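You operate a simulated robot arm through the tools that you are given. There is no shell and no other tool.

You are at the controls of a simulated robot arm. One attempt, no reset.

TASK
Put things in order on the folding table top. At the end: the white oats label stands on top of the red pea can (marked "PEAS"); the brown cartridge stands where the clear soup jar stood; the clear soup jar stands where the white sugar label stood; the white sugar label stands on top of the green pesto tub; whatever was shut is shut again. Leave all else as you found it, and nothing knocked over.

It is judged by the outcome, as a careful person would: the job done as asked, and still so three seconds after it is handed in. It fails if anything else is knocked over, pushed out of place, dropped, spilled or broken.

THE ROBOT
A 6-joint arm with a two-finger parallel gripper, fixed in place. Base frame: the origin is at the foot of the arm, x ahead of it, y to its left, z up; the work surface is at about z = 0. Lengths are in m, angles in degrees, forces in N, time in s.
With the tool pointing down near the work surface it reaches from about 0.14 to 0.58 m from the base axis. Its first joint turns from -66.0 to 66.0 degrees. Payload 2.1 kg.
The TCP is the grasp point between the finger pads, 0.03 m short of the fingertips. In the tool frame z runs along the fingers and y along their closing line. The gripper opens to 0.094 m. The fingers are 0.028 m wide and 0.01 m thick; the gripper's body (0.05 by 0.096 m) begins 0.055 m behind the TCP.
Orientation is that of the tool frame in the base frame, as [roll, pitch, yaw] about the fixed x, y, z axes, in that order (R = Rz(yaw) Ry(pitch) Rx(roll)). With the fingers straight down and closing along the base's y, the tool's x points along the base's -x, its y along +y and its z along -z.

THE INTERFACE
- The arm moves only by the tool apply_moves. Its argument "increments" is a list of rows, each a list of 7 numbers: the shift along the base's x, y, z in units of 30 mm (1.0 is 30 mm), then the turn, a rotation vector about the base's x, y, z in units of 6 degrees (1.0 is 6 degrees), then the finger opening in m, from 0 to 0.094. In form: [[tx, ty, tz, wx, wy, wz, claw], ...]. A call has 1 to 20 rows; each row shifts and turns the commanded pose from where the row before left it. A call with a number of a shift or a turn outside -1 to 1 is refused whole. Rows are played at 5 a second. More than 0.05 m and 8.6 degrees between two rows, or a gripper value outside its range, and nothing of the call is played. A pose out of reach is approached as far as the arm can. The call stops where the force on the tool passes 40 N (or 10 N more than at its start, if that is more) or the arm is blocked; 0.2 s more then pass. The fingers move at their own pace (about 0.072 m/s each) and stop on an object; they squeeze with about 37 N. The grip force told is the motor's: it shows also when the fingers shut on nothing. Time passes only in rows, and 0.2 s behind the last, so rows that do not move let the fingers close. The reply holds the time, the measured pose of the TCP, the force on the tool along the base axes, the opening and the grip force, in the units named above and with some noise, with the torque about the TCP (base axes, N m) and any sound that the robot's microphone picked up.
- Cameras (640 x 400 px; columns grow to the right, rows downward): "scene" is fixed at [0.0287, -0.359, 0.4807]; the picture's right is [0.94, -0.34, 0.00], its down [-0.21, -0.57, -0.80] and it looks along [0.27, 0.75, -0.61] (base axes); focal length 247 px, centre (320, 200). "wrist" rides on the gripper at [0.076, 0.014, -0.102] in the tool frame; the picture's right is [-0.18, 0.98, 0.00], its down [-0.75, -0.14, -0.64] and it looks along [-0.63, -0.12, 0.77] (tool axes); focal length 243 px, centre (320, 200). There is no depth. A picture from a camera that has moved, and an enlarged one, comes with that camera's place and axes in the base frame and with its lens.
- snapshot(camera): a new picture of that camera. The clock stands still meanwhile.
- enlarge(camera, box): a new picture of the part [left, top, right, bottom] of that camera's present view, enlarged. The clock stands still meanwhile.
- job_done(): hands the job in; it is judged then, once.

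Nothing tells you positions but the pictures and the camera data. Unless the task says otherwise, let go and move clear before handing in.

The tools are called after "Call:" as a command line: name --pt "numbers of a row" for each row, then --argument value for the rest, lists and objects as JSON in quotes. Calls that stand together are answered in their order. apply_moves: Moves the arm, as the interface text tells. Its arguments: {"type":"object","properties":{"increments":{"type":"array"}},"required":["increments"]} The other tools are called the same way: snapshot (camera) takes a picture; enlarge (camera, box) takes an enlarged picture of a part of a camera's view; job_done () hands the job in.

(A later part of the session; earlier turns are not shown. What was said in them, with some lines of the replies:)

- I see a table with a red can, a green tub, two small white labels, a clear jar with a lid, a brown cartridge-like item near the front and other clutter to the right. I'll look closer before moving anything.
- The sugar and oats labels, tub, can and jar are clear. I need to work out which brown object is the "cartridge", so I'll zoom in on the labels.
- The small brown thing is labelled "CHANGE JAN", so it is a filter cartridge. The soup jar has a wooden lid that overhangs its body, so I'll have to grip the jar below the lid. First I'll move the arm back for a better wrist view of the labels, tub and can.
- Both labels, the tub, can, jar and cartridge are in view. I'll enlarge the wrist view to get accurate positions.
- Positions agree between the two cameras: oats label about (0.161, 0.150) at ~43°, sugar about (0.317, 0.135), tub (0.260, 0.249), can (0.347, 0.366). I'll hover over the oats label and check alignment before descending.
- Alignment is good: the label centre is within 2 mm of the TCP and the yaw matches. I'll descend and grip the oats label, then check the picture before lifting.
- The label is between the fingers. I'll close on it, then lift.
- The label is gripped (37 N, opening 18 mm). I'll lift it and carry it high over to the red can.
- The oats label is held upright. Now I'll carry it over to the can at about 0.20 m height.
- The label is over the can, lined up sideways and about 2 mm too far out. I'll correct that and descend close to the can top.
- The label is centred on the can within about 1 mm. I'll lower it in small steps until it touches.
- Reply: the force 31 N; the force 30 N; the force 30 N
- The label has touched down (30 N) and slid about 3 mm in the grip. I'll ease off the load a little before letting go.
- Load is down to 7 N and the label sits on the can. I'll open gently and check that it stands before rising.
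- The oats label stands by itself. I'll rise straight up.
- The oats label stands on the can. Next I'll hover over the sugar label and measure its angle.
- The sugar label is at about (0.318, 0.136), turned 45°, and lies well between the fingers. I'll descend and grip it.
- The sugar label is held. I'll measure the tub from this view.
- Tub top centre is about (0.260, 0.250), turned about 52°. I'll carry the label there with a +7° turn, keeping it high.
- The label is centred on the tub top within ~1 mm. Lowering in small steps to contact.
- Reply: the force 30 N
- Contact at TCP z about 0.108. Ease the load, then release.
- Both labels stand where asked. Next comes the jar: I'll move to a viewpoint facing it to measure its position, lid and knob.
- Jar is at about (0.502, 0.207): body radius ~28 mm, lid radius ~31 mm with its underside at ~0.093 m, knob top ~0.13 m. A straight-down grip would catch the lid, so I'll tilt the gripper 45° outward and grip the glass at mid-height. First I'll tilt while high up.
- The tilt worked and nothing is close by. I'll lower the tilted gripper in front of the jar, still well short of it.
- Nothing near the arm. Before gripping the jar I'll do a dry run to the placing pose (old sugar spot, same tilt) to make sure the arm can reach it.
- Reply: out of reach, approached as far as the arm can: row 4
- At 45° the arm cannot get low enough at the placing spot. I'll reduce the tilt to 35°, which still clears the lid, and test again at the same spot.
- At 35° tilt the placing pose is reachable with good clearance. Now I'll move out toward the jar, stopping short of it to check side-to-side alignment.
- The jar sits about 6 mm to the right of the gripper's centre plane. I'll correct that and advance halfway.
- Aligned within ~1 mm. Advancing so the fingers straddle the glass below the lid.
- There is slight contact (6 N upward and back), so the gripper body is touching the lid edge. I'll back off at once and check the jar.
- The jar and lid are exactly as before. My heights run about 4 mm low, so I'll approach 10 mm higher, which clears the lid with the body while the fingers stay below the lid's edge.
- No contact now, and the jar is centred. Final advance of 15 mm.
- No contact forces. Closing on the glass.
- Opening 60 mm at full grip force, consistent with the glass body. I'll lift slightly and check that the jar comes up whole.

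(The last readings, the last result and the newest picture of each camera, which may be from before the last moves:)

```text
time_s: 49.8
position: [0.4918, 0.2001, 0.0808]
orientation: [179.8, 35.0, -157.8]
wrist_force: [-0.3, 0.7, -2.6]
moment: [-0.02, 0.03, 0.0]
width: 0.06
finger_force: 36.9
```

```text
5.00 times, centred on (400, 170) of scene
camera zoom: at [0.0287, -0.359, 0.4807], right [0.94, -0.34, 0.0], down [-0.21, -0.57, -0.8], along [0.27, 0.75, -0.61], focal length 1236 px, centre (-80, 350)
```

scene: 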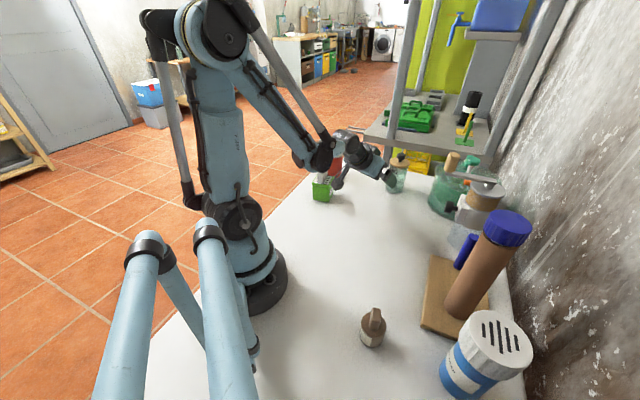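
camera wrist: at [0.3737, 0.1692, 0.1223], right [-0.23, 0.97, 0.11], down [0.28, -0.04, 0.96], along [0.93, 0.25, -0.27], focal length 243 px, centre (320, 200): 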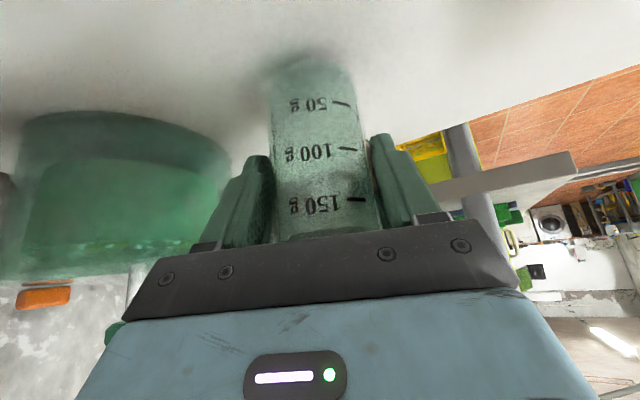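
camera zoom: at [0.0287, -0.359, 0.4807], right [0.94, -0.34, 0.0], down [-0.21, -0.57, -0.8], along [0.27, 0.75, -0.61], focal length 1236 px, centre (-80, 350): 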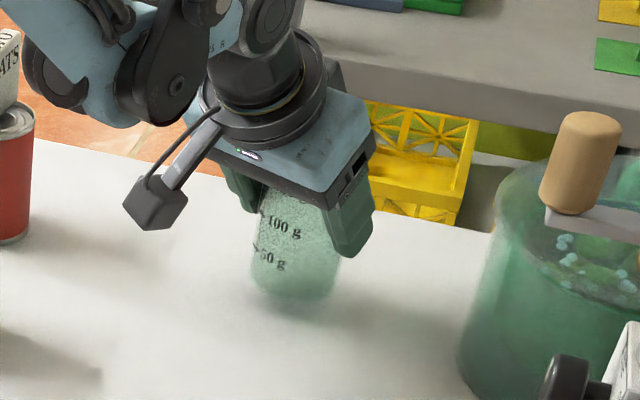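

The whole jar is lifted (weight ~2.6 N) and upright. I'll raise it a bit more and draw it back toward the old sugar spot.

Call:
apply_moves --pt "0 0 0.4 0 0 0 0.045" --pt "-0.3 -0.11 0.2 0 0 0 0.045" --pt "-0.6 -0.22 0 0 0 0 0.045" --pt "-0.75 -0.28 0 0 0 0 0.045" --pt "-0.75 -0.28 0 0 0 0 0.045" --pt "-0.75 -0.28 0 0 0 0 0.045" --pt "-0.75 -0.28 0 0 0 0 0.045" --pt "-0.75 -0.28 0 0 0 0 0.045" --pt "-0.75 -0.28 0 0 0 0 0.045" --pt "-0.5 -0.19 0 0 0 0 0.045" --pt "-0.33 -0.11 0 0 0 0 0.045" --pt "0 0 0 0 0 0 0.045"

Call:
snapshot --camera "wrist"

Call:
snapshot --camera "scene"

Call:
enlarge --camera "scene" --box '[270, 100, 430, 240]'

```text
time_s: 52.4
position: [0.3056, 0.1312, 0.0992]
orientation: [179.9, 35.0, -157.9]
wrist_force: [0.6, -0.3, -1.6]
moment: [-0.01, 0.03, 0.01]
width: 0.06
finger_force: 36.9
```

```text
taken
camera wrist: at [0.1871, 0.0994, 0.1397], right [-0.23, 0.97, 0.11], down [0.28, -0.04, 0.96], along [0.93, 0.25, -0.27], focal length 243 px, centre (320, 200)
```

wrist: 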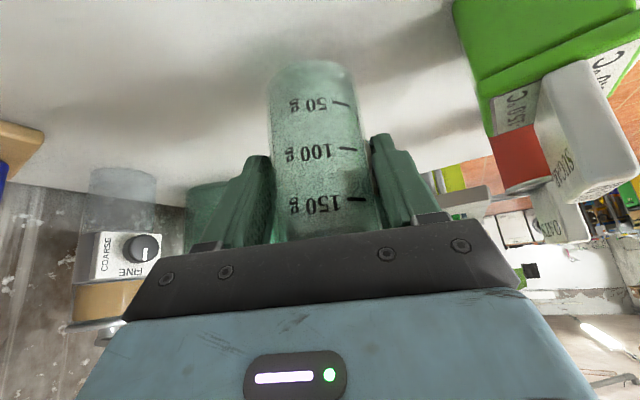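

```text
taken
```

scene: 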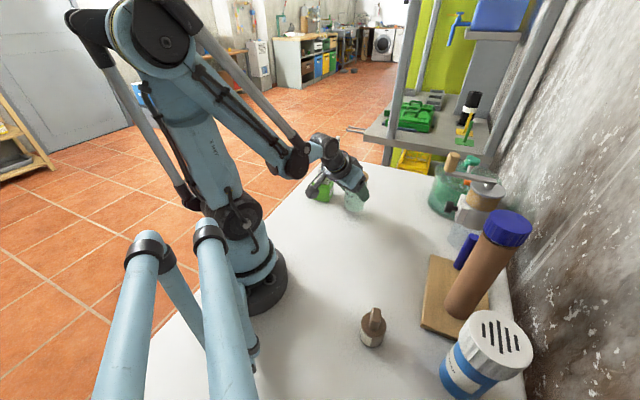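

```text
2.86 times, centred on (350, 170) of scene
camera zoom: at [0.0287, -0.359, 0.4807], right [0.94, -0.34, 0.0], down [-0.21, -0.57, -0.8], along [0.27, 0.75, -0.61], focal length 706 px, centre (234, 286)
```

zoom: 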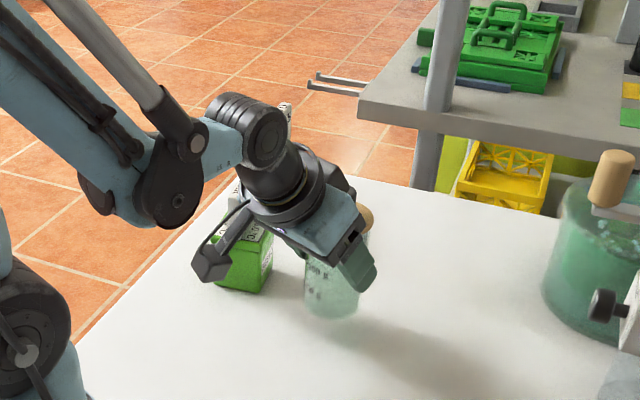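

Jar is above the old sugar spot. Lowering: first 26 mm, then small steps until the table is felt.

Call:
apply_moves --pt "0 0 -0.3 0 0 0 0.045" --pt "0 0 -0.35 0 0 0 0.045" --pt "0 0 -0.2 0 0 0 0.045" --pt "0 0 0 0 0 0 0.045"

Call:
apply_moves --pt "0 0 -0.06 0 0 0 0.045" --pt "0 0 0 0 0 0 0.045"

```text
time_s: 53.4
position: [0.3053, 0.1319, 0.0732]
orientation: [179.8, 35.0, -157.9]
wrist_force: [0.4, 0.1, -1.7]
moment: [0.01, 0.05, -0.01]
width: 0.0601
finger_force: 36.9
```

```text
time_s: 54.0
position: [0.3044, 0.1318, 0.071]
orientation: [179.8, 35.0, -157.8]
wrist_force: [0.1, -0.1, -2.5]
moment: [-0.01, 0.04, -0.02]
width: 0.0598
finger_force: 36.8
```

Call:
apply_moves --pt "0 0 -0.04 0 0 0 0.045" --pt "0 0 0 0 0 0 0.045"

Call:
apply_moves --pt "0 0 -0.03 0 0 0 0.045" --pt "0 0 0 0 0 0 0.045"

```text
time_s: 54.6
position: [0.305, 0.1325, 0.0688]
orientation: [179.8, 35.0, -157.8]
wrist_force: [0.1, -0.7, -2.6]
moment: [-0.01, -0.02, 0.04]
width: 0.06
finger_force: 37.4
```

```text
time_s: 55.2
position: [0.3041, 0.1323, 0.0699]
orientation: [179.8, 35.2, -157.7]
wrist_force: [-1.2, -5.8, 21.5]
moment: [0.33, 0.12, 0.08]
width: 0.0598
finger_force: 36.9
```

The jar has touched the table. Easing the load, then opening.

Call:
apply_moves --pt "0 0 0.02 0 0 0 0.045" --pt "0 0 0 0 0 0 0.045"

Call:
enlarge --camera "scene" --box '[300, 140, 400, 230]'

Call:
snapshot --camera "wrist"

```text
time_s: 55.8
position: [0.3046, 0.1319, 0.0698]
orientation: [179.8, 35.0, -157.8]
wrist_force: [-0.4, 1.9, 0.6]
moment: [0.22, -0.06, 0.02]
width: 0.0599
finger_force: 37.1
```

```text
4.44 times, centred on (350, 185) of scene
camera zoom: at [0.0287, -0.359, 0.4807], right [0.94, -0.34, 0.0], down [-0.21, -0.57, -0.8], along [0.27, 0.75, -0.61], focal length 1098 px, centre (187, 267)
```

zoom: 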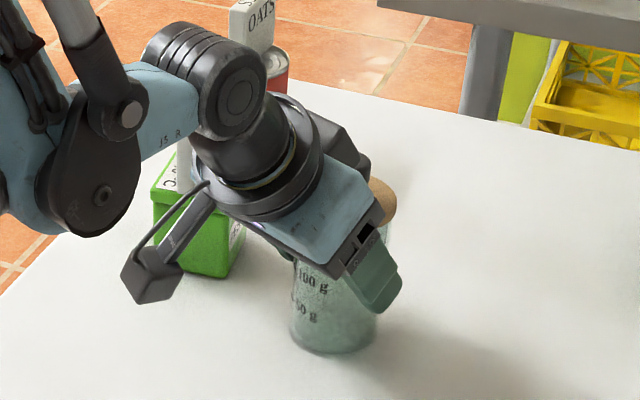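

```text
taken
camera wrist: at [0.1868, 0.0999, 0.1107], right [-0.23, 0.97, 0.11], down [0.29, -0.04, 0.96], along [0.93, 0.26, -0.27], focal length 243 px, centre (320, 200)
```

wrist: 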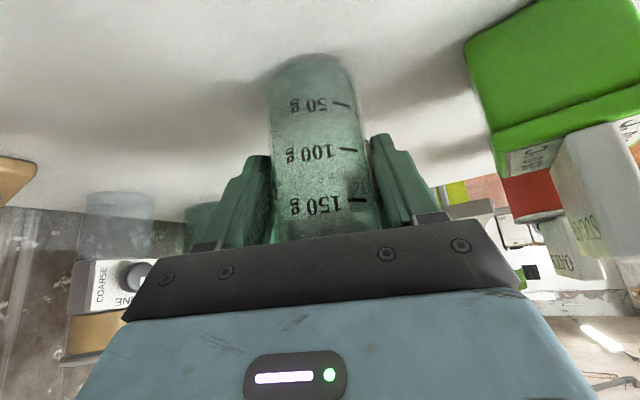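

Call:
apply_moves --pt "0 0 0 0 0 0 0.061" --pt "0 0 0 0 0 0 0.063" --pt "0 0 0 0 0 0 0.068" --pt "0 0 0 0 0 0 0.078" --pt "0 0 0 0 0 0 0.09" --pt "0 0 0 0 0 0 0.094"

Call:
enlarge --camera "scene" --box '[300, 140, 400, 230]'

Call:
snapshot --camera "wrist"

```text
time_s: 57.2
position: [0.3049, 0.1311, 0.0701]
orientation: [179.9, 35.0, -157.8]
wrist_force: [-0.5, -0.2, 0.0]
moment: [0.02, -0.01, 0.0]
width: 0.0939
finger_force: 0.1
```

```text
4.44 times, centred on (350, 185) of scene
camera zoom: at [0.0287, -0.359, 0.4807], right [0.94, -0.34, 0.0], down [-0.21, -0.57, -0.8], along [0.27, 0.75, -0.61], focal length 1098 px, centre (187, 267)
```

zoom: 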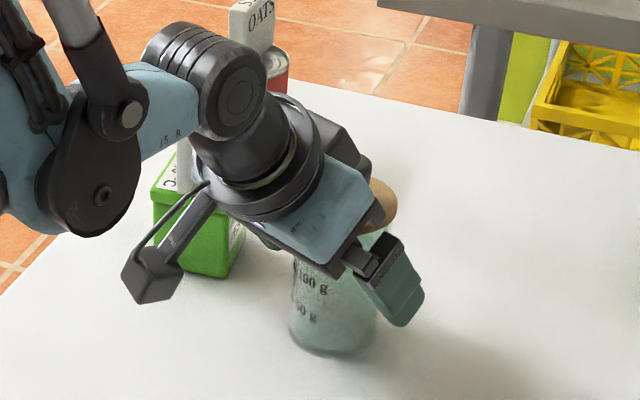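

```text
taken
camera wrist: at [0.187, 0.0998, 0.1107], right [-0.23, 0.97, 0.11], down [0.28, -0.04, 0.96], along [0.93, 0.25, -0.27], focal length 243 px, centre (320, 200)
```

wrist: 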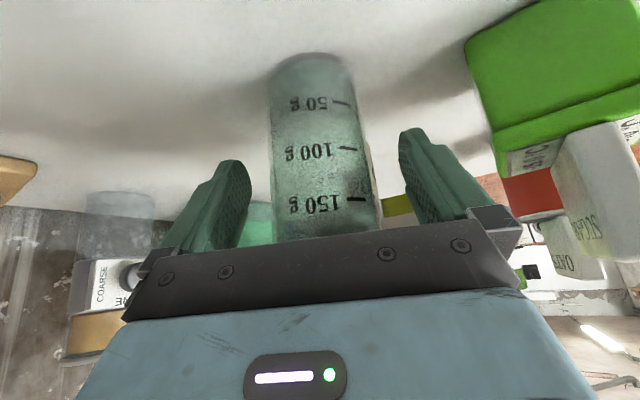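

The jar stands free with its lid on. I'll retreat up and slightly back, fingers staying outside the lid.

Call:
apply_moves --pt "-0.12 -0.05 0.3 0 0 0 0.094" --pt "-0.19 -0.076 0.6 0 0 0 0.094" --pt "-0.19 -0.076 0.7 0 0 0 0.094" --pt "-0.19 -0.076 0.8 0 0 0 0.094" --pt "-0.19 -0.076 0.8 0 0 0 0.094" --pt "0 0 0.8 0 0 0 0.094" --pt "0 0 0.8 0 0 0 0.094" --pt "0 0 0 0 0 0 0.094"

Call:
snapshot --camera "scene"

Call:
enlarge --camera "scene" --box '[290, 120, 410, 230]'

Call:
snapshot --camera "wrist"

```text
time_s: 59.0
position: [0.2782, 0.121, 0.2145]
orientation: [179.9, 34.9, -157.8]
wrist_force: [-0.2, -0.8, 0.3]
moment: [0.0, 0.02, 0.01]
width: 0.094
finger_force: 0.0
```

```text
taken
```

scene: 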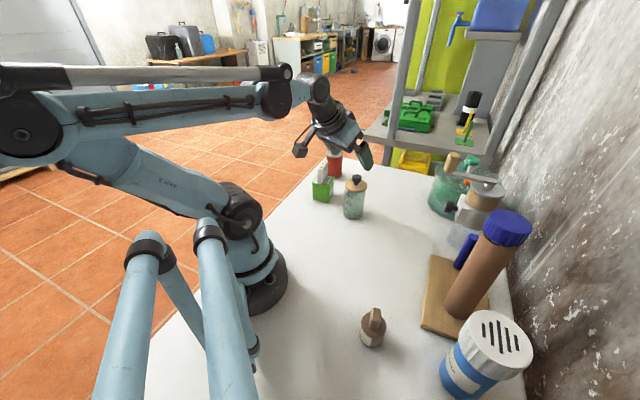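

```text
3.64 times, centred on (350, 175) of scene
camera zoom: at [0.0287, -0.359, 0.4807], right [0.94, -0.34, 0.0], down [-0.21, -0.57, -0.8], along [0.27, 0.75, -0.61], focal length 899 px, centre (211, 291)
```

zoom: 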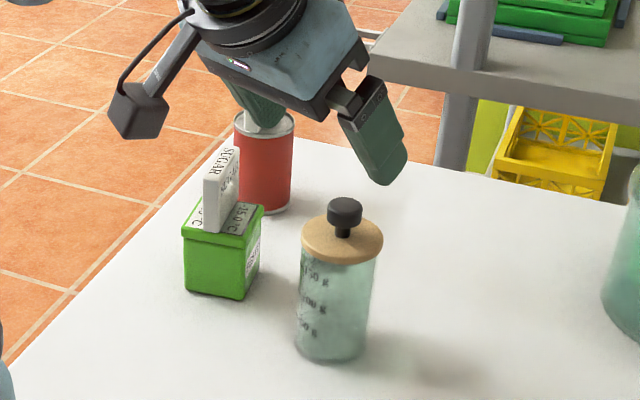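

```text
taken
camera wrist: at [0.1602, 0.0884, 0.2561], right [-0.23, 0.97, 0.11], down [0.28, -0.04, 0.96], along [0.93, 0.25, -0.27], focal length 243 px, centre (320, 200)
```

wrist: 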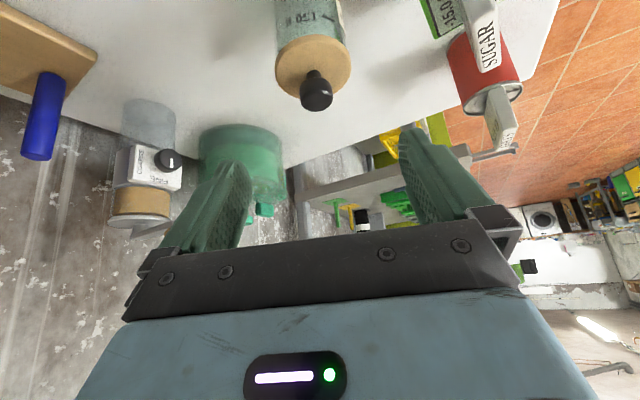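

The jar stands on the old sugar spot with its lid on, and both labels are still up. Now I'll un-tilt the gripper while rising, then swing over toward the brown cartridge.

Call:
apply_moves --pt "0 0 0.3 -0.3176 0.7704 0 0.094" --pt "0 0 0.3 -0.3176 0.7704 0 0.09" --pt "0 0 0.3 -0.3176 0.7704 0 0.08" --pt "0 0 0.3 -0.3176 0.7704 0 0.08" --pt "0 0 0.3 -0.3176 0.7704 0 0.08" --pt "0 0 0.3 -0.3176 0.7704 0 0.08" --pt "0 0 0.3 -0.3176 0.7704 0 0.08" --pt "0 0 0 0 0 0 0.08"

Call:
snapshot --camera "scene"

```text
time_s: 60.8
position: [0.2786, 0.1202, 0.2768]
orientation: [180.0, 0.0, -157.6]
wrist_force: [0.4, -0.1, -1.1]
moment: [0.02, 0.0, -0.01]
width: 0.08
finger_force: 0.1
```

```text
taken
```

scene: 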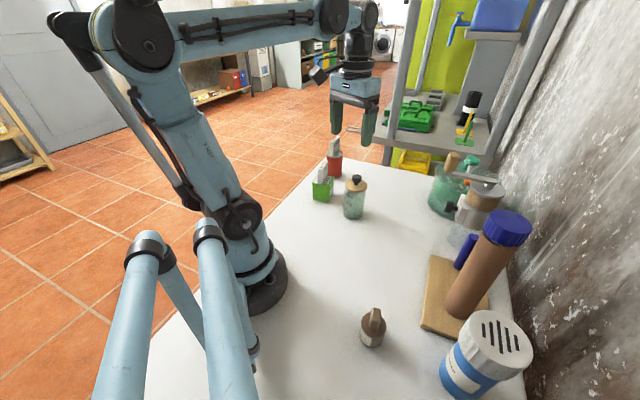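

Call:
apply_moves --pt "-0.12 -0.6 0 0 0 -0.8 0.08" --pt "-0.12 -0.875 0 0 0 -0.9 0.08" --pt "-0.12 -0.875 0 0 0 -0.9 0.08" --pt "-0.12 -0.875 0 0 0 -0.9 0.08" --pt "-0.12 -0.875 0 0 0 -0.9 0.08" --pt "-0.12 -0.875 0 0 0 -0.9 0.08" --pt "0 0 0 0 0 0 0.08"

Call:
snapshot --camera "scene"

Call:
snapshot --camera "wrist"

```text
time_s: 62.4
position: [0.2574, -0.0298, 0.2781]
orientation: [-180.0, 0.0, 170.4]
wrist_force: [0.5, -0.1, 0.4]
moment: [0.01, -0.02, 0.0]
width: 0.08
finger_force: 0.2
```

```text
taken
```

scene: 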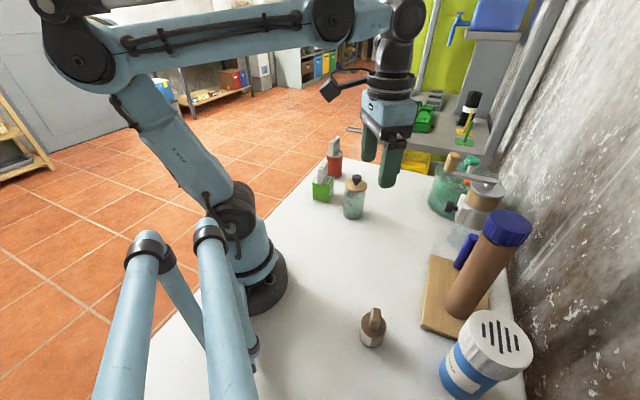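

```text
taken
camera wrist: at [0.1848, -0.0019, 0.3805], right [0.35, 0.94, 0.0], down [0.72, -0.26, 0.64], along [0.6, -0.22, -0.77], focal length 243 px, centre (320, 200)
```

wrist: 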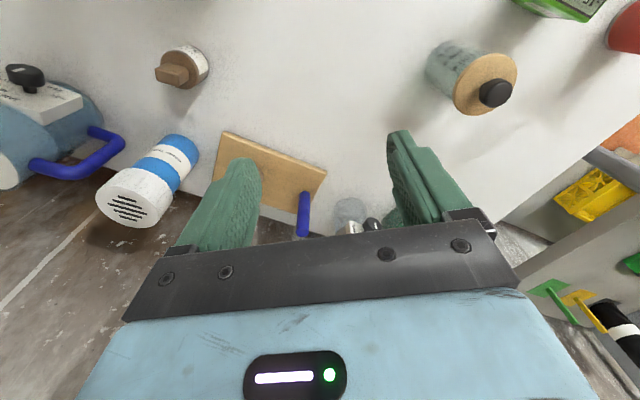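

Call:
enlarge --camera "wrist" --box '[120, 20, 260, 120]'

Call:
enlarge --camera "wrist" --box '[0, 40, 220, 240]'

```text
4.00 times, centred on (190, 70) of wrist
camera zoom: at [0.1848, -0.0019, 0.3805], right [0.35, 0.94, 0.0], down [0.72, -0.26, 0.64], along [0.6, -0.22, -0.77], focal length 970 px, centre (840, 720)
```

zoom: 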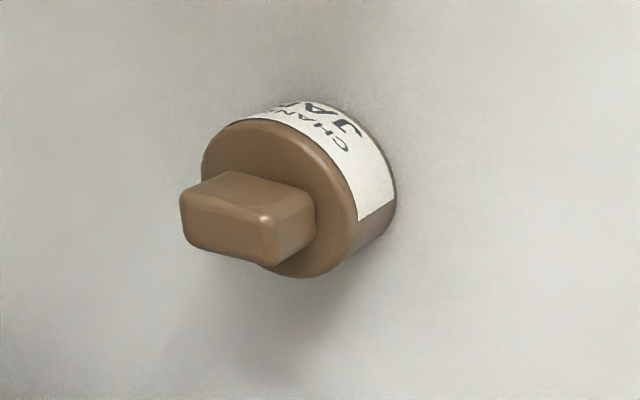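

```text
2.00 times, centred on (110, 140) of wrist
camera zoom: at [0.1848, -0.0019, 0.3805], right [0.35, 0.94, 0.0], down [0.72, -0.26, 0.64], along [0.6, -0.22, -0.77], focal length 485 px, centre (740, 320)
```

zoom: 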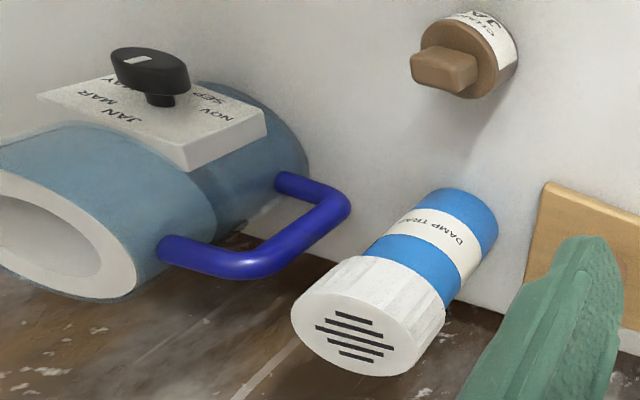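

The cartridge is at about (0.190, -0.192). I'll hover above it with the tool turned to face it radially.

Call:
apply_moves --pt "-0.32 -0.77 0 0 0 -0.85 0.08" --pt "-0.32 -0.77 0 0 0 -0.85 0.08" --pt "-0.32 -0.77 0 0 0 -0.85 0.08" --pt "-0.32 -0.77 0 0 0 -0.85 0.08" --pt "-0.32 -0.77 0 0 0 -0.85 0.08" --pt "-0.32 -0.77 0 0 0 -0.85 0.08" --pt "-0.32 -0.77 -0.5 0 0 -0.85 0.08" --pt "0 0 -0.9 0 0 0 0.08" --pt "0 0 -0.9 0 0 0 0.08" --pt "0 0 -0.9 0 0 0 0.08" --pt "0 0 -0.6 0 0 0 0.08" --pt "0 0 0 0 0 0 0.08"

Call:
snapshot --camera "scene"

Call:
snapshot --camera "wrist"

Call:
enlarge --camera "wrist" --box '[220, 30, 420, 200]'

```text
time_s: 65.0
position: [0.1875, -0.1899, 0.1606]
orientation: [-180.0, 0.0, 134.9]
wrist_force: [-0.2, -0.2, -0.2]
moment: [-0.04, 0.01, -0.03]
width: 0.0802
finger_force: 0.1
```

```text
taken
```

scene: 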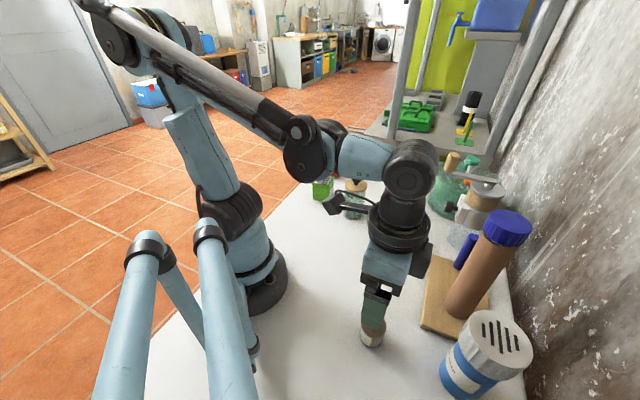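

```text
taken
camera wrist: at [0.1437, -0.1244, 0.2648], right [0.83, 0.56, 0.0], down [0.43, -0.63, 0.64], along [0.36, -0.53, -0.77], focal length 243 px, centre (320, 200)
```

wrist: 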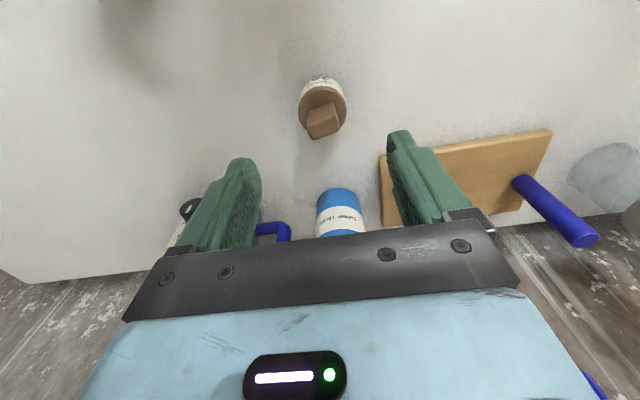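

```text
2.35 times, centred on (320, 115) of wrist
camera zoom: at [0.1437, -0.1244, 0.2648], right [0.83, 0.56, 0.0], down [0.43, -0.63, 0.64], along [0.36, -0.53, -0.77], focal length 571 px, centre (320, 400)
```

zoom: 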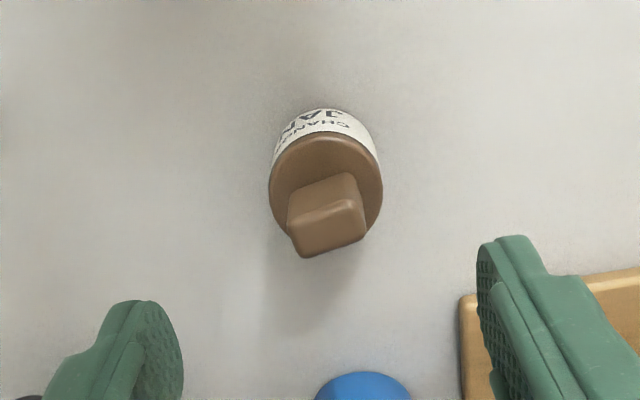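

The cartridge is 4 mm off the TCP. I'll correct that and descend around its body.

Call:
apply_moves --pt "0.14 -0.03 -0.4 0 0 0 0.08" --pt "0 0 -0.8 0 0 0 0.08" --pt "0 0 -0.8 0 0 0 0.08" --pt "0 0 -0.8 0 0 0 0.08" --pt "0 0 -0.7 0 0 0 0.08" --pt "0 0 0 0 0 0 0.08"

Call:
snapshot --camera "wrist"

Call:
enlarge --camera "scene" --box '[320, 240, 440, 370]'

```text
time_s: 66.4
position: [0.193, -0.1905, 0.0581]
orientation: [-180.0, 0.1, 134.8]
wrist_force: [0.4, 0.2, -0.1]
moment: [-0.03, -0.01, -0.02]
width: 0.0802
finger_force: 0.1
```

```text
taken
camera wrist: at [0.1491, -0.1258, 0.1621], right [0.83, 0.56, 0.0], down [0.43, -0.63, 0.64], along [0.36, -0.53, -0.77], focal length 243 px, centre (320, 200)
```

wrist: 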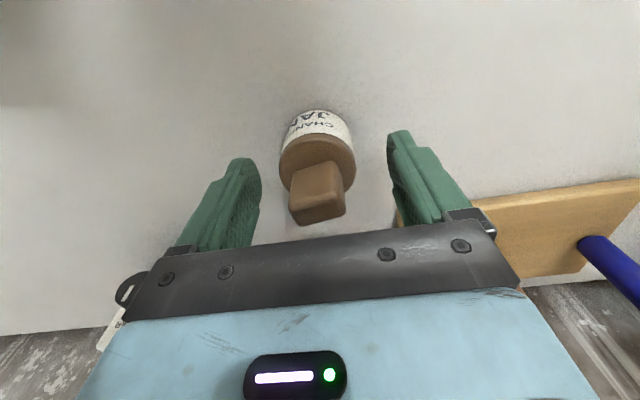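

```text
3.08 times, centred on (380, 305) of scene
camera zoom: at [0.0287, -0.359, 0.4807], right [0.94, -0.34, 0.0], down [-0.21, -0.57, -0.8], along [0.27, 0.75, -0.61], focal length 760 px, centre (135, -123)
```

zoom: 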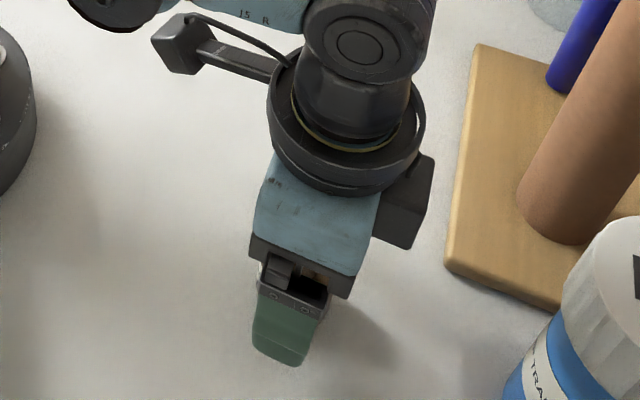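

Call:
apply_moves --pt "0 0 -0.3 0 0 0 0.08" --pt "0 0 -0.3 0 0 0 0.08" --pt "0 0 0 0 0 0 0.08"

Call:
snapshot --camera "wrist"

```text
time_s: 67.2
position: [0.1939, -0.1907, 0.0402]
orientation: [-180.0, 0.1, 134.8]
wrist_force: [0.4, -0.7, 0.4]
moment: [0.04, 0.03, -0.01]
width: 0.08
finger_force: 0.0
```

```text
taken
camera wrist: at [0.1499, -0.1257, 0.1439], right [0.83, 0.56, 0.0], down [0.43, -0.63, 0.64], along [0.36, -0.53, -0.77], focal length 243 px, centre (320, 200)
```

wrist: 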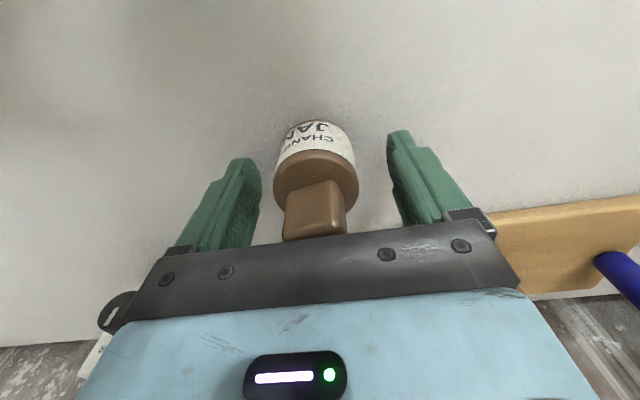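

No contact. Closing on the cartridge body and lifting.

Call:
apply_moves --pt "0 0 0 0 0 0 0.06" --pt "0 0 0 0 0 0 0.045" --pt "0 0 0 0 0 0 0.035" --pt "0 0 0 0 0 0 0.03" --pt "0 0 0 0 0 0 0.03"

Call:
apply_moves --pt "0 0 0.3 0 0 0 0.03" --pt "0 0 0.5 0 0 0 0.03" --pt "0 0 0 0 0 0 0.03"

Call:
snapshot --camera "wrist"

Call:
enlarge --camera "scene" --box '[320, 240, 440, 370]'

```text
time_s: 68.4
position: [0.1936, -0.192, 0.0411]
orientation: [-179.9, 0.0, 134.8]
wrist_force: [0.7, 0.9, 0.6]
moment: [0.01, 0.02, 0.0]
width: 0.0433
finger_force: 36.7
```

```text
time_s: 69.2
position: [0.1934, -0.19, 0.0645]
orientation: [-180.0, 0.0, 134.9]
wrist_force: [0.9, -0.3, -1.8]
moment: [0.02, 0.01, 0.02]
width: 0.0432
finger_force: 37.1
```

```text
taken
camera wrist: at [0.1495, -0.125, 0.1683], right [0.83, 0.56, 0.0], down [0.43, -0.63, 0.64], along [0.36, -0.53, -0.77], focal length 243 px, centre (320, 200)
```

wrist: 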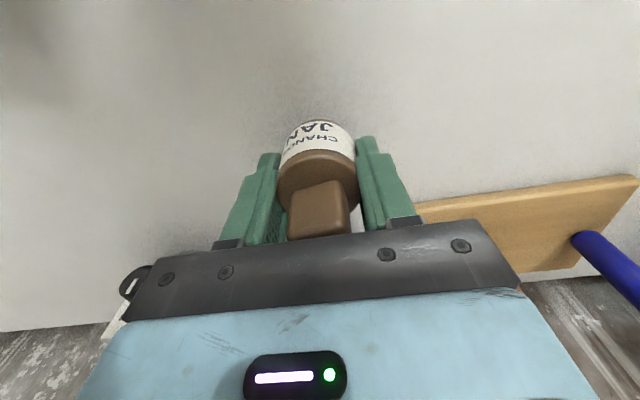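

```text
3.08 times, centred on (380, 305) of scene
camera zoom: at [0.0287, -0.359, 0.4807], right [0.94, -0.34, 0.0], down [-0.21, -0.57, -0.8], along [0.27, 0.75, -0.61], focal length 760 px, centre (135, -123)
```

zoom: 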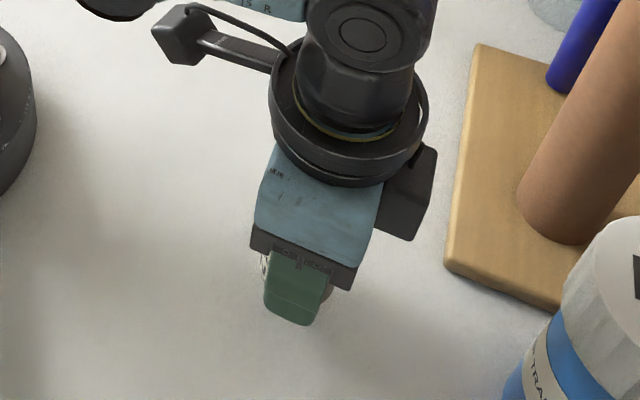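

The cartridge is held upright. I'll raise it high and swing back toward the jar's old place.

Call:
apply_moves --pt "0 0 0.6 0 0 0 0.03" --pt "0 0 0.9 0 0 0 0.03" --pt "0 0 0.9 0 0 0 0.03" --pt "0 0 0.9 0 0 0 0.03" --pt "0 0 0.9 0 0 0 0.03" --pt "0 0 0.9 0 0 0 0.03" --pt "0 0 0.9 0 0 0 0.03" --pt "0 0 0.5 0 0 0 0.03" --pt "0.2 0.45 0 0 0 0.5 0.03" --pt "0.32 0.77 0 0 0 0.85 0.03" --pt "0.32 0.77 0 0 0 0.85 0.03" --pt "0.32 0.77 0 0 0 0.85 0.03" --pt "0.32 0.77 0 0 0 0.85 0.03" --pt "0.32 0.77 0 0 0 0.85 0.03" --pt "0.32 0.77 0 0 0 0.85 0.03" --pt "0.12 0.32 0 0 0 0.35 0.03" --pt "0 0 0 0 0 0 0.03"

Call:
snapshot --camera "scene"

Call:
snapshot --camera "wrist"

```text
time_s: 72.8
position: [0.2592, -0.0284, 0.2589]
orientation: [-180.0, 0.0, 170.6]
wrist_force: [-0.4, 1.2, -0.3]
moment: [-0.02, -0.01, 0.02]
width: 0.0433
finger_force: 37.3
```

```text
taken
```

scene: 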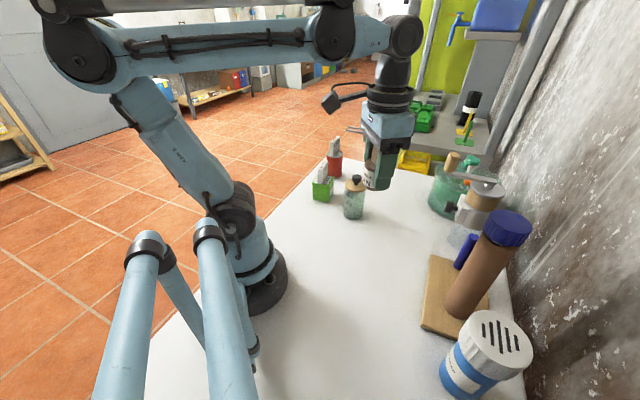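

```text
taken
camera wrist: at [0.1871, -0.0014, 0.3622], right [0.34, 0.94, 0.0], down [0.72, -0.26, 0.64], along [0.6, -0.22, -0.77], focal length 243 px, centre (320, 200)
```

wrist: 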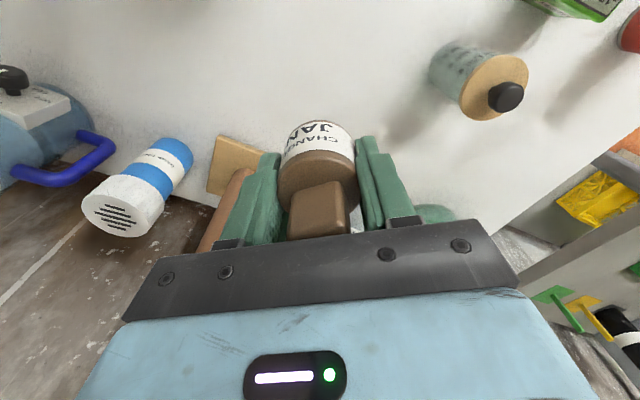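

Call:
apply_moves --pt "0.4 0.6 0 0 0 0.5 0.03" --pt "0.575 0.873 0 0 0 0.75 0.03" --pt "0.575 0.873 0 0 0 0.75 0.03" --pt "0.575 0.873 0 0 0 0.75 0.03" --pt "0.575 0.873 0 0 0 0.75 0.03" --pt "0.575 0.873 0 0 0 0.75 0.03" --pt "0.575 0.873 0 0 0 0.75 0.03" --pt "0.2 0.27 0 0 0 0.3 0.03" --pt "0.6 0.25 0 0 0 0 0.03" --pt "0.8 0.34 0 0 0 0 0.03" --pt "0.8 0.34 0 0 0 0 0.03" --pt "0.8 0.34 0 0 0 0 0.03" --pt "0.6 0.25 0 0 0 0 0.03" --pt "0.35 0.15 0 0 0 0 0.03" --pt "0 0 0 0 0 0 0.03"

Call:
snapshot --camera "scene"

Call:
snapshot --camera "wrist"

```text
time_s: 76.0
position: [0.4948, 0.2028, 0.255]
orientation: [-179.9, 0.0, -157.8]
wrist_force: [0.6, 0.6, -1.5]
moment: [0.0, -0.02, 0.02]
width: 0.043
finger_force: 36.7
out of reach, approached as far as the arm can: row 14
```

```text
taken
```

scene: 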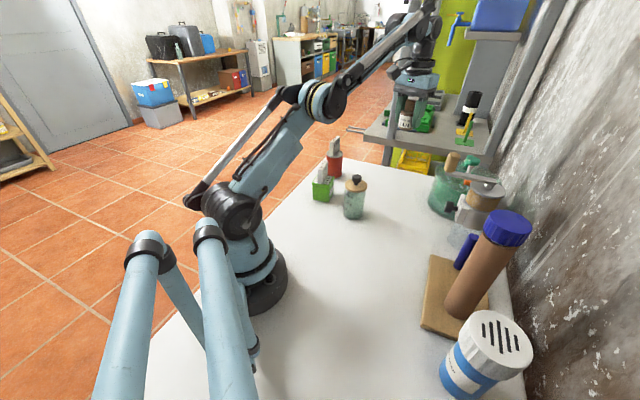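

```text
taken
camera wrist: at [0.4199, 0.1883, 0.3587], right [-0.2, 0.98, 0.0], down [0.75, 0.15, 0.64], along [0.63, 0.13, -0.77], focal length 243 px, centre (320, 200)
```

wrist: 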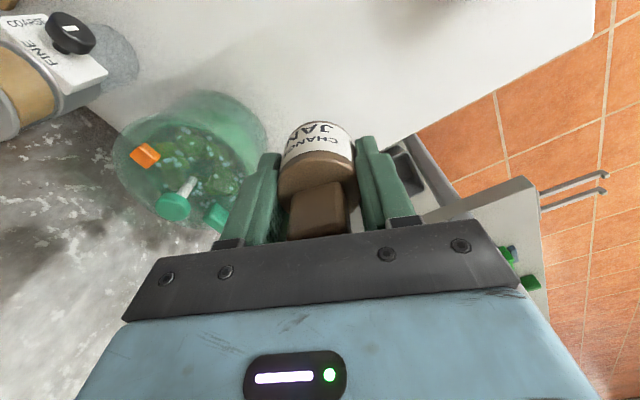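

At this height the arm is at the end of its reach, so I'll lower first and then fine-tune the position. The shelf is well away from here.

Call:
apply_moves --pt "0 0 -0.6 0 0 0 0.03" --pt "0 0 -0.9 0 0 0 0.03" --pt "0 0 -0.9 0 0 0 0.03" --pt "0 0 -0.9 0 0 0 0.03" --pt "0 0 -0.9 0 0 0 0.03" --pt "0 0 -0.6 0 0 0 0.03" --pt "0 0 0 0 0 0 0.03"

Call:
snapshot --camera "wrist"

Call:
enlarge --camera "scene" --box '[340, 80, 500, 220]'

```text
time_s: 77.6
position: [0.4962, 0.2034, 0.1108]
orientation: [180.0, 0.1, -157.7]
wrist_force: [-0.7, -0.2, -1.0]
moment: [-0.04, -0.01, -0.04]
width: 0.0431
finger_force: 37.3
```

```text
taken
camera wrist: at [0.4204, 0.1881, 0.2147], right [-0.2, 0.98, 0.0], down [0.75, 0.15, 0.64], along [0.63, 0.13, -0.77], focal length 243 px, centre (320, 200)
```

wrist: 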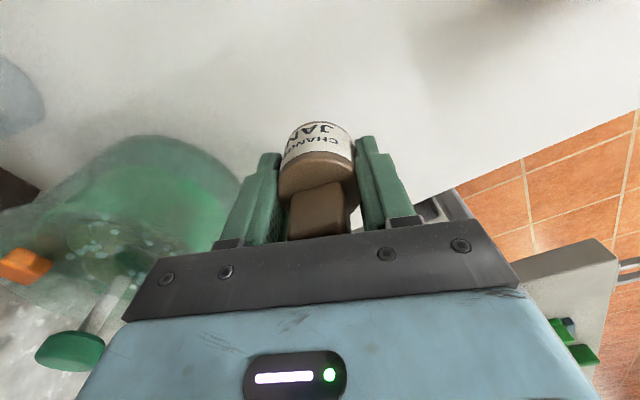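

```text
2.86 times, centred on (420, 150) of scene
camera zoom: at [0.0287, -0.359, 0.4807], right [0.94, -0.34, 0.0], down [-0.21, -0.57, -0.8], along [0.27, 0.75, -0.61], focal length 706 px, centre (34, 343)
```

zoom: 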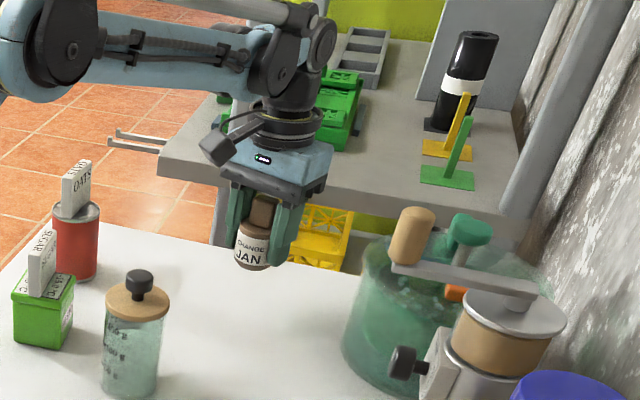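

The cartridge is over the jar's old spot, about 9 mm short. Correcting and lowering close to the table.

Call:
apply_moves --pt "0.15 0.06 -0.5 0 0 0 0.03" --pt "0.14 0.06 -0.6 0 0 0 0.03" --pt "0 0 -0.6 0 0 0 0.03" --pt "0 0 -0.4 0 0 0 0.03" --pt "0 0 0 0 0 0 0.03"

Call:
snapshot --camera "wrist"

Call:
enlarge --camera "scene" --box '[340, 110, 480, 220]'

```text
time_s: 78.8
position: [0.5061, 0.2063, 0.0501]
orientation: [-180.0, 0.0, -157.7]
wrist_force: [0.1, 0.3, -0.1]
moment: [0.02, -0.01, 0.0]
width: 0.0432
finger_force: 37.0
```

```text
taken
camera wrist: at [0.4299, 0.1922, 0.1518], right [-0.2, 0.98, 0.0], down [0.75, 0.15, 0.64], along [0.63, 0.13, -0.77], focal length 243 px, centre (320, 200)
```

wrist: 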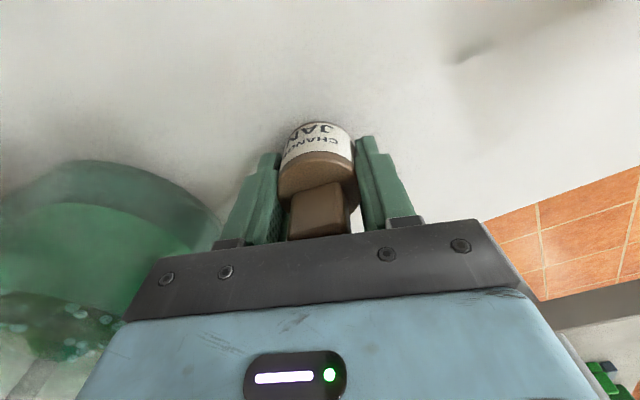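

```text
3.64 times, centred on (410, 165) of scene
camera zoom: at [0.0287, -0.359, 0.4807], right [0.94, -0.34, 0.0], down [-0.21, -0.57, -0.8], along [0.27, 0.75, -0.61], focal length 899 px, centre (-7, 327)
```

zoom: 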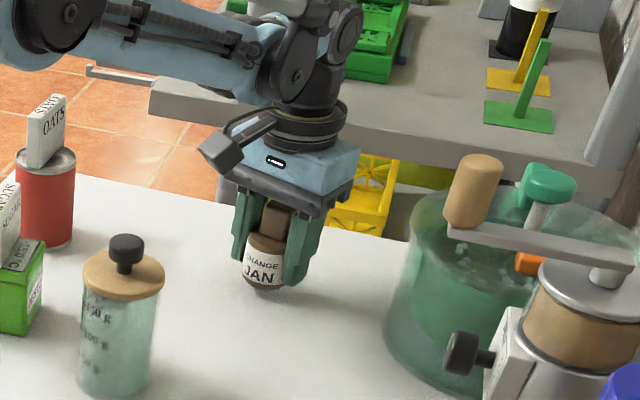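

Call:
apply_moves --pt "0 0 -0.1 0 0 0 0.03" --pt "0 0 -0.1 0 0 0 0.03" --pt "0 0 0 0 0 0 0.03"

Call:
apply_moves --pt "0 0 -0.05 0 0 0 0.03" --pt "0 0 0 0 0 0 0.03"

```text
time_s: 79.6
position: [0.5063, 0.2064, 0.0419]
orientation: [-179.9, 0.0, -157.8]
wrist_force: [-0.1, -0.6, -0.6]
moment: [-0.01, 0.0, 0.03]
width: 0.0429
finger_force: 36.6
```

```text
time_s: 80.2
position: [0.5075, 0.207, 0.0414]
orientation: [-180.0, 0.1, -157.7]
wrist_force: [0.7, 0.8, -0.9]
moment: [0.0, -0.02, -0.01]
width: 0.043
finger_force: 37.1
```

Call:
apply_moves --pt "0 0 -0.04 0 0 0 0.03" --pt "0 0 0 0 0 0 0.03"

```text
time_s: 80.8
position: [0.506, 0.207, 0.0403]
orientation: [-180.0, 0.0, -157.7]
wrist_force: [-0.1, -0.6, -0.6]
moment: [0.0, 0.04, -0.04]
width: 0.0429
finger_force: 36.5
```

Call:
apply_moves --pt "0 0 -0.04 0 0 0 0.03" --pt "0 0 0 0 0 0 0.03"

```text
time_s: 81.4
position: [0.5059, 0.2067, 0.0406]
orientation: [-180.0, 0.1, -157.8]
wrist_force: [2.8, -0.9, 24.0]
moment: [0.0, -0.16, 0.01]
width: 0.043
finger_force: 36.8
```

The cartridge has touched the table. Easing the load and releasing.

Call:
apply_moves --pt "0 0 0.02 0 0 0 0.03" --pt "0 0 0 0 0 0 0.03" --pt "0 0 0 0 0 0 0.045" --pt "0 0 0 0 0 0 0.048" --pt "0 0 0 0 0 0 0.055" --pt "0 0 0 0 0 0 0.065" --pt "0 0 0 0 0 0 0.07" --pt "0 0 0 0 0 0 0.07"

Call:
snapshot --camera "wrist"

Call:
enlarge --camera "scene" --box '[340, 110, 480, 220]'

```text
time_s: 83.2
position: [0.5059, 0.2068, 0.0402]
orientation: [-180.0, 0.0, -157.7]
wrist_force: [0.7, 0.8, -0.5]
moment: [-0.02, 0.0, 0.0]
width: 0.0698
finger_force: 0.0
```

```text
taken
camera wrist: at [0.4304, 0.1917, 0.1437], right [-0.2, 0.98, 0.0], down [0.75, 0.15, 0.64], along [0.63, 0.13, -0.77], focal length 243 px, centre (320, 200)
```

wrist: 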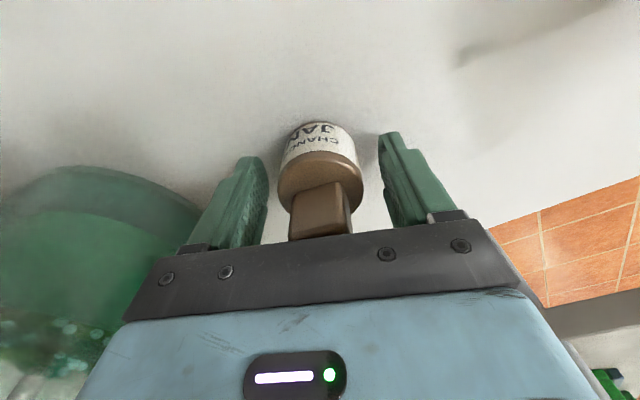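

```text
3.64 times, centred on (410, 165) of scene
camera zoom: at [0.0287, -0.359, 0.4807], right [0.94, -0.34, 0.0], down [-0.21, -0.57, -0.8], along [0.27, 0.75, -0.61], focal length 899 px, centre (-7, 327)
```

zoom: 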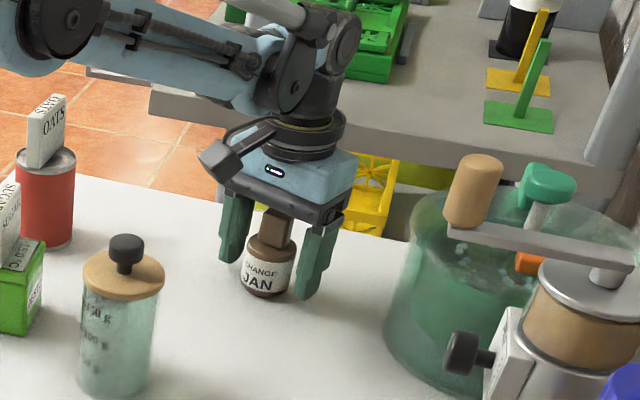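

The cartridge stands. Rising straight up and then clear.

Call:
apply_moves --pt "0 0 0.4 0 0 0 0.07" --pt "0 0 0.8 0 0 0 0.07" --pt "0 0 0.9 0 0 0 0.07" --pt "0 0 0.9 0 0 0 0.07" --pt "0 0 0.9 0 0 0 0.07" --pt "0 0 0.9 0 0 0 0.07" --pt "-0.6 -0.25 0.6 0 0 0 0.07" --pt "-0.8 -0.33 0.6 0 0 0 0.07" --pt "-0.8 -0.33 0.6 0 0 0 0.07" --pt "-0.8 -0.33 0.6 0 0 0 0.07" --pt "-0.8 -0.33 0.3 0 0 0 0.07" --pt "-0.5 -0.2 0 0 0 0 0.07" --pt "0 0 0 0 0 0 0.07"

Call:
snapshot --camera "scene"

Call:
snapshot --camera "wrist"

Call:
enlarge --camera "scene" --box '[290, 120, 450, 230]'

```text
time_s: 86.0
position: [0.3764, 0.1523, 0.2658]
orientation: [179.9, 0.0, -157.6]
wrist_force: [1.4, -0.3, 0.0]
moment: [0.0, -0.01, 0.02]
width: 0.07
finger_force: 0.0
```

```text
taken
```

scene: 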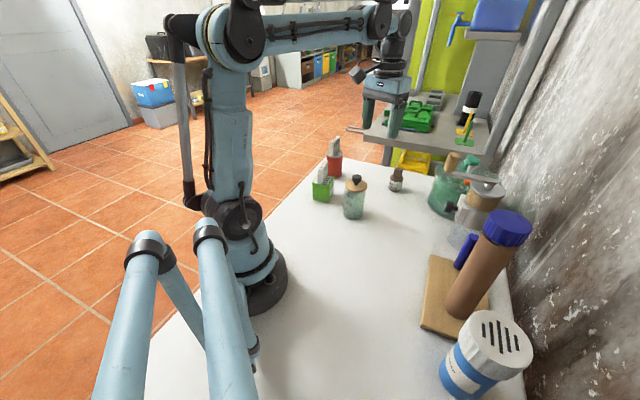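

```text
taken
camera wrist: at [0.2999, 0.1392, 0.3691], right [-0.2, 0.98, 0.0], down [0.75, 0.15, 0.64], along [0.63, 0.13, -0.77], focal length 243 px, centre (320, 200)
```

wrist: 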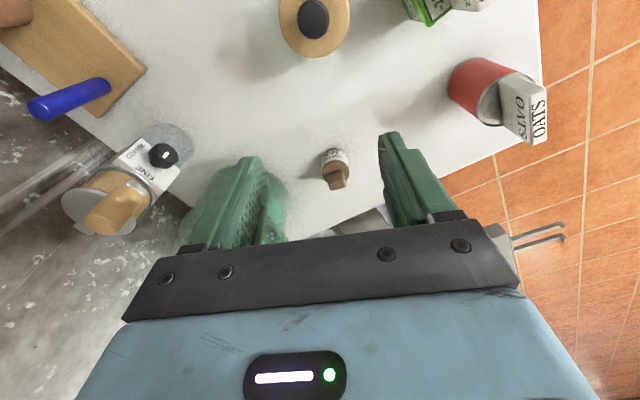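

```text
3.64 times, centred on (370, 175) of scene
camera zoom: at [0.0287, -0.359, 0.4807], right [0.94, -0.34, 0.0], down [-0.21, -0.57, -0.8], along [0.27, 0.75, -0.61], focal length 899 px, centre (138, 291)
```

zoom: 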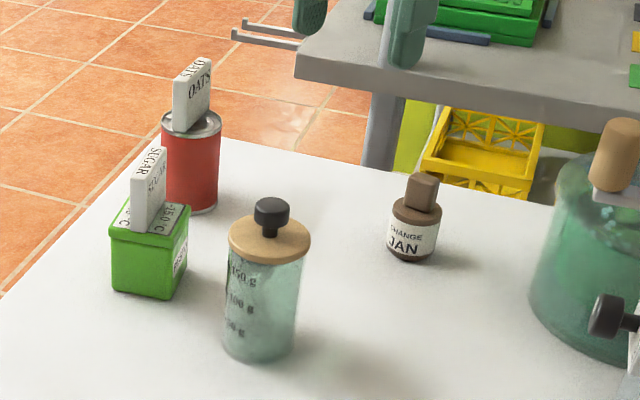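

Everything is in place. The oats label stands on the pea can and the sugar label on the pesto tub. The soup jar, lid on, stands where the sugar label was, and the cartridge stands where the jar was. The gripper is empty and clear, so I'm handing in.

Call:
job_done

```text
The job is handed in.
```

I moved all four items as asked and handed the job in with the gripper empty and clear. The last pictures showed everything standing where it should be.

- **White oats label:** stands upright on top of the red pea can.
- **White sugar label:** stands upright on top of the green pesto tub.
- **Clear soup jar:** stands where the sugar label was, about 4 mm off by my measurement. I carried it by the glass, and its lid stayed on.
- **Brown cartridge:** stands where the jar was, also about 4 mm off. I took "brown cartridge" to mean the small brown piece marked "CHANGE JAN", not the tall brown tube on the wooden board.

On my first approach to the jar, the gripper touched it lightly, probably at the lid's edge (about 6 N). I backed off and checked. The jar and lid had not moved, so I came in again slightly higher.

I saw nothing else on the table moved or knocked over.
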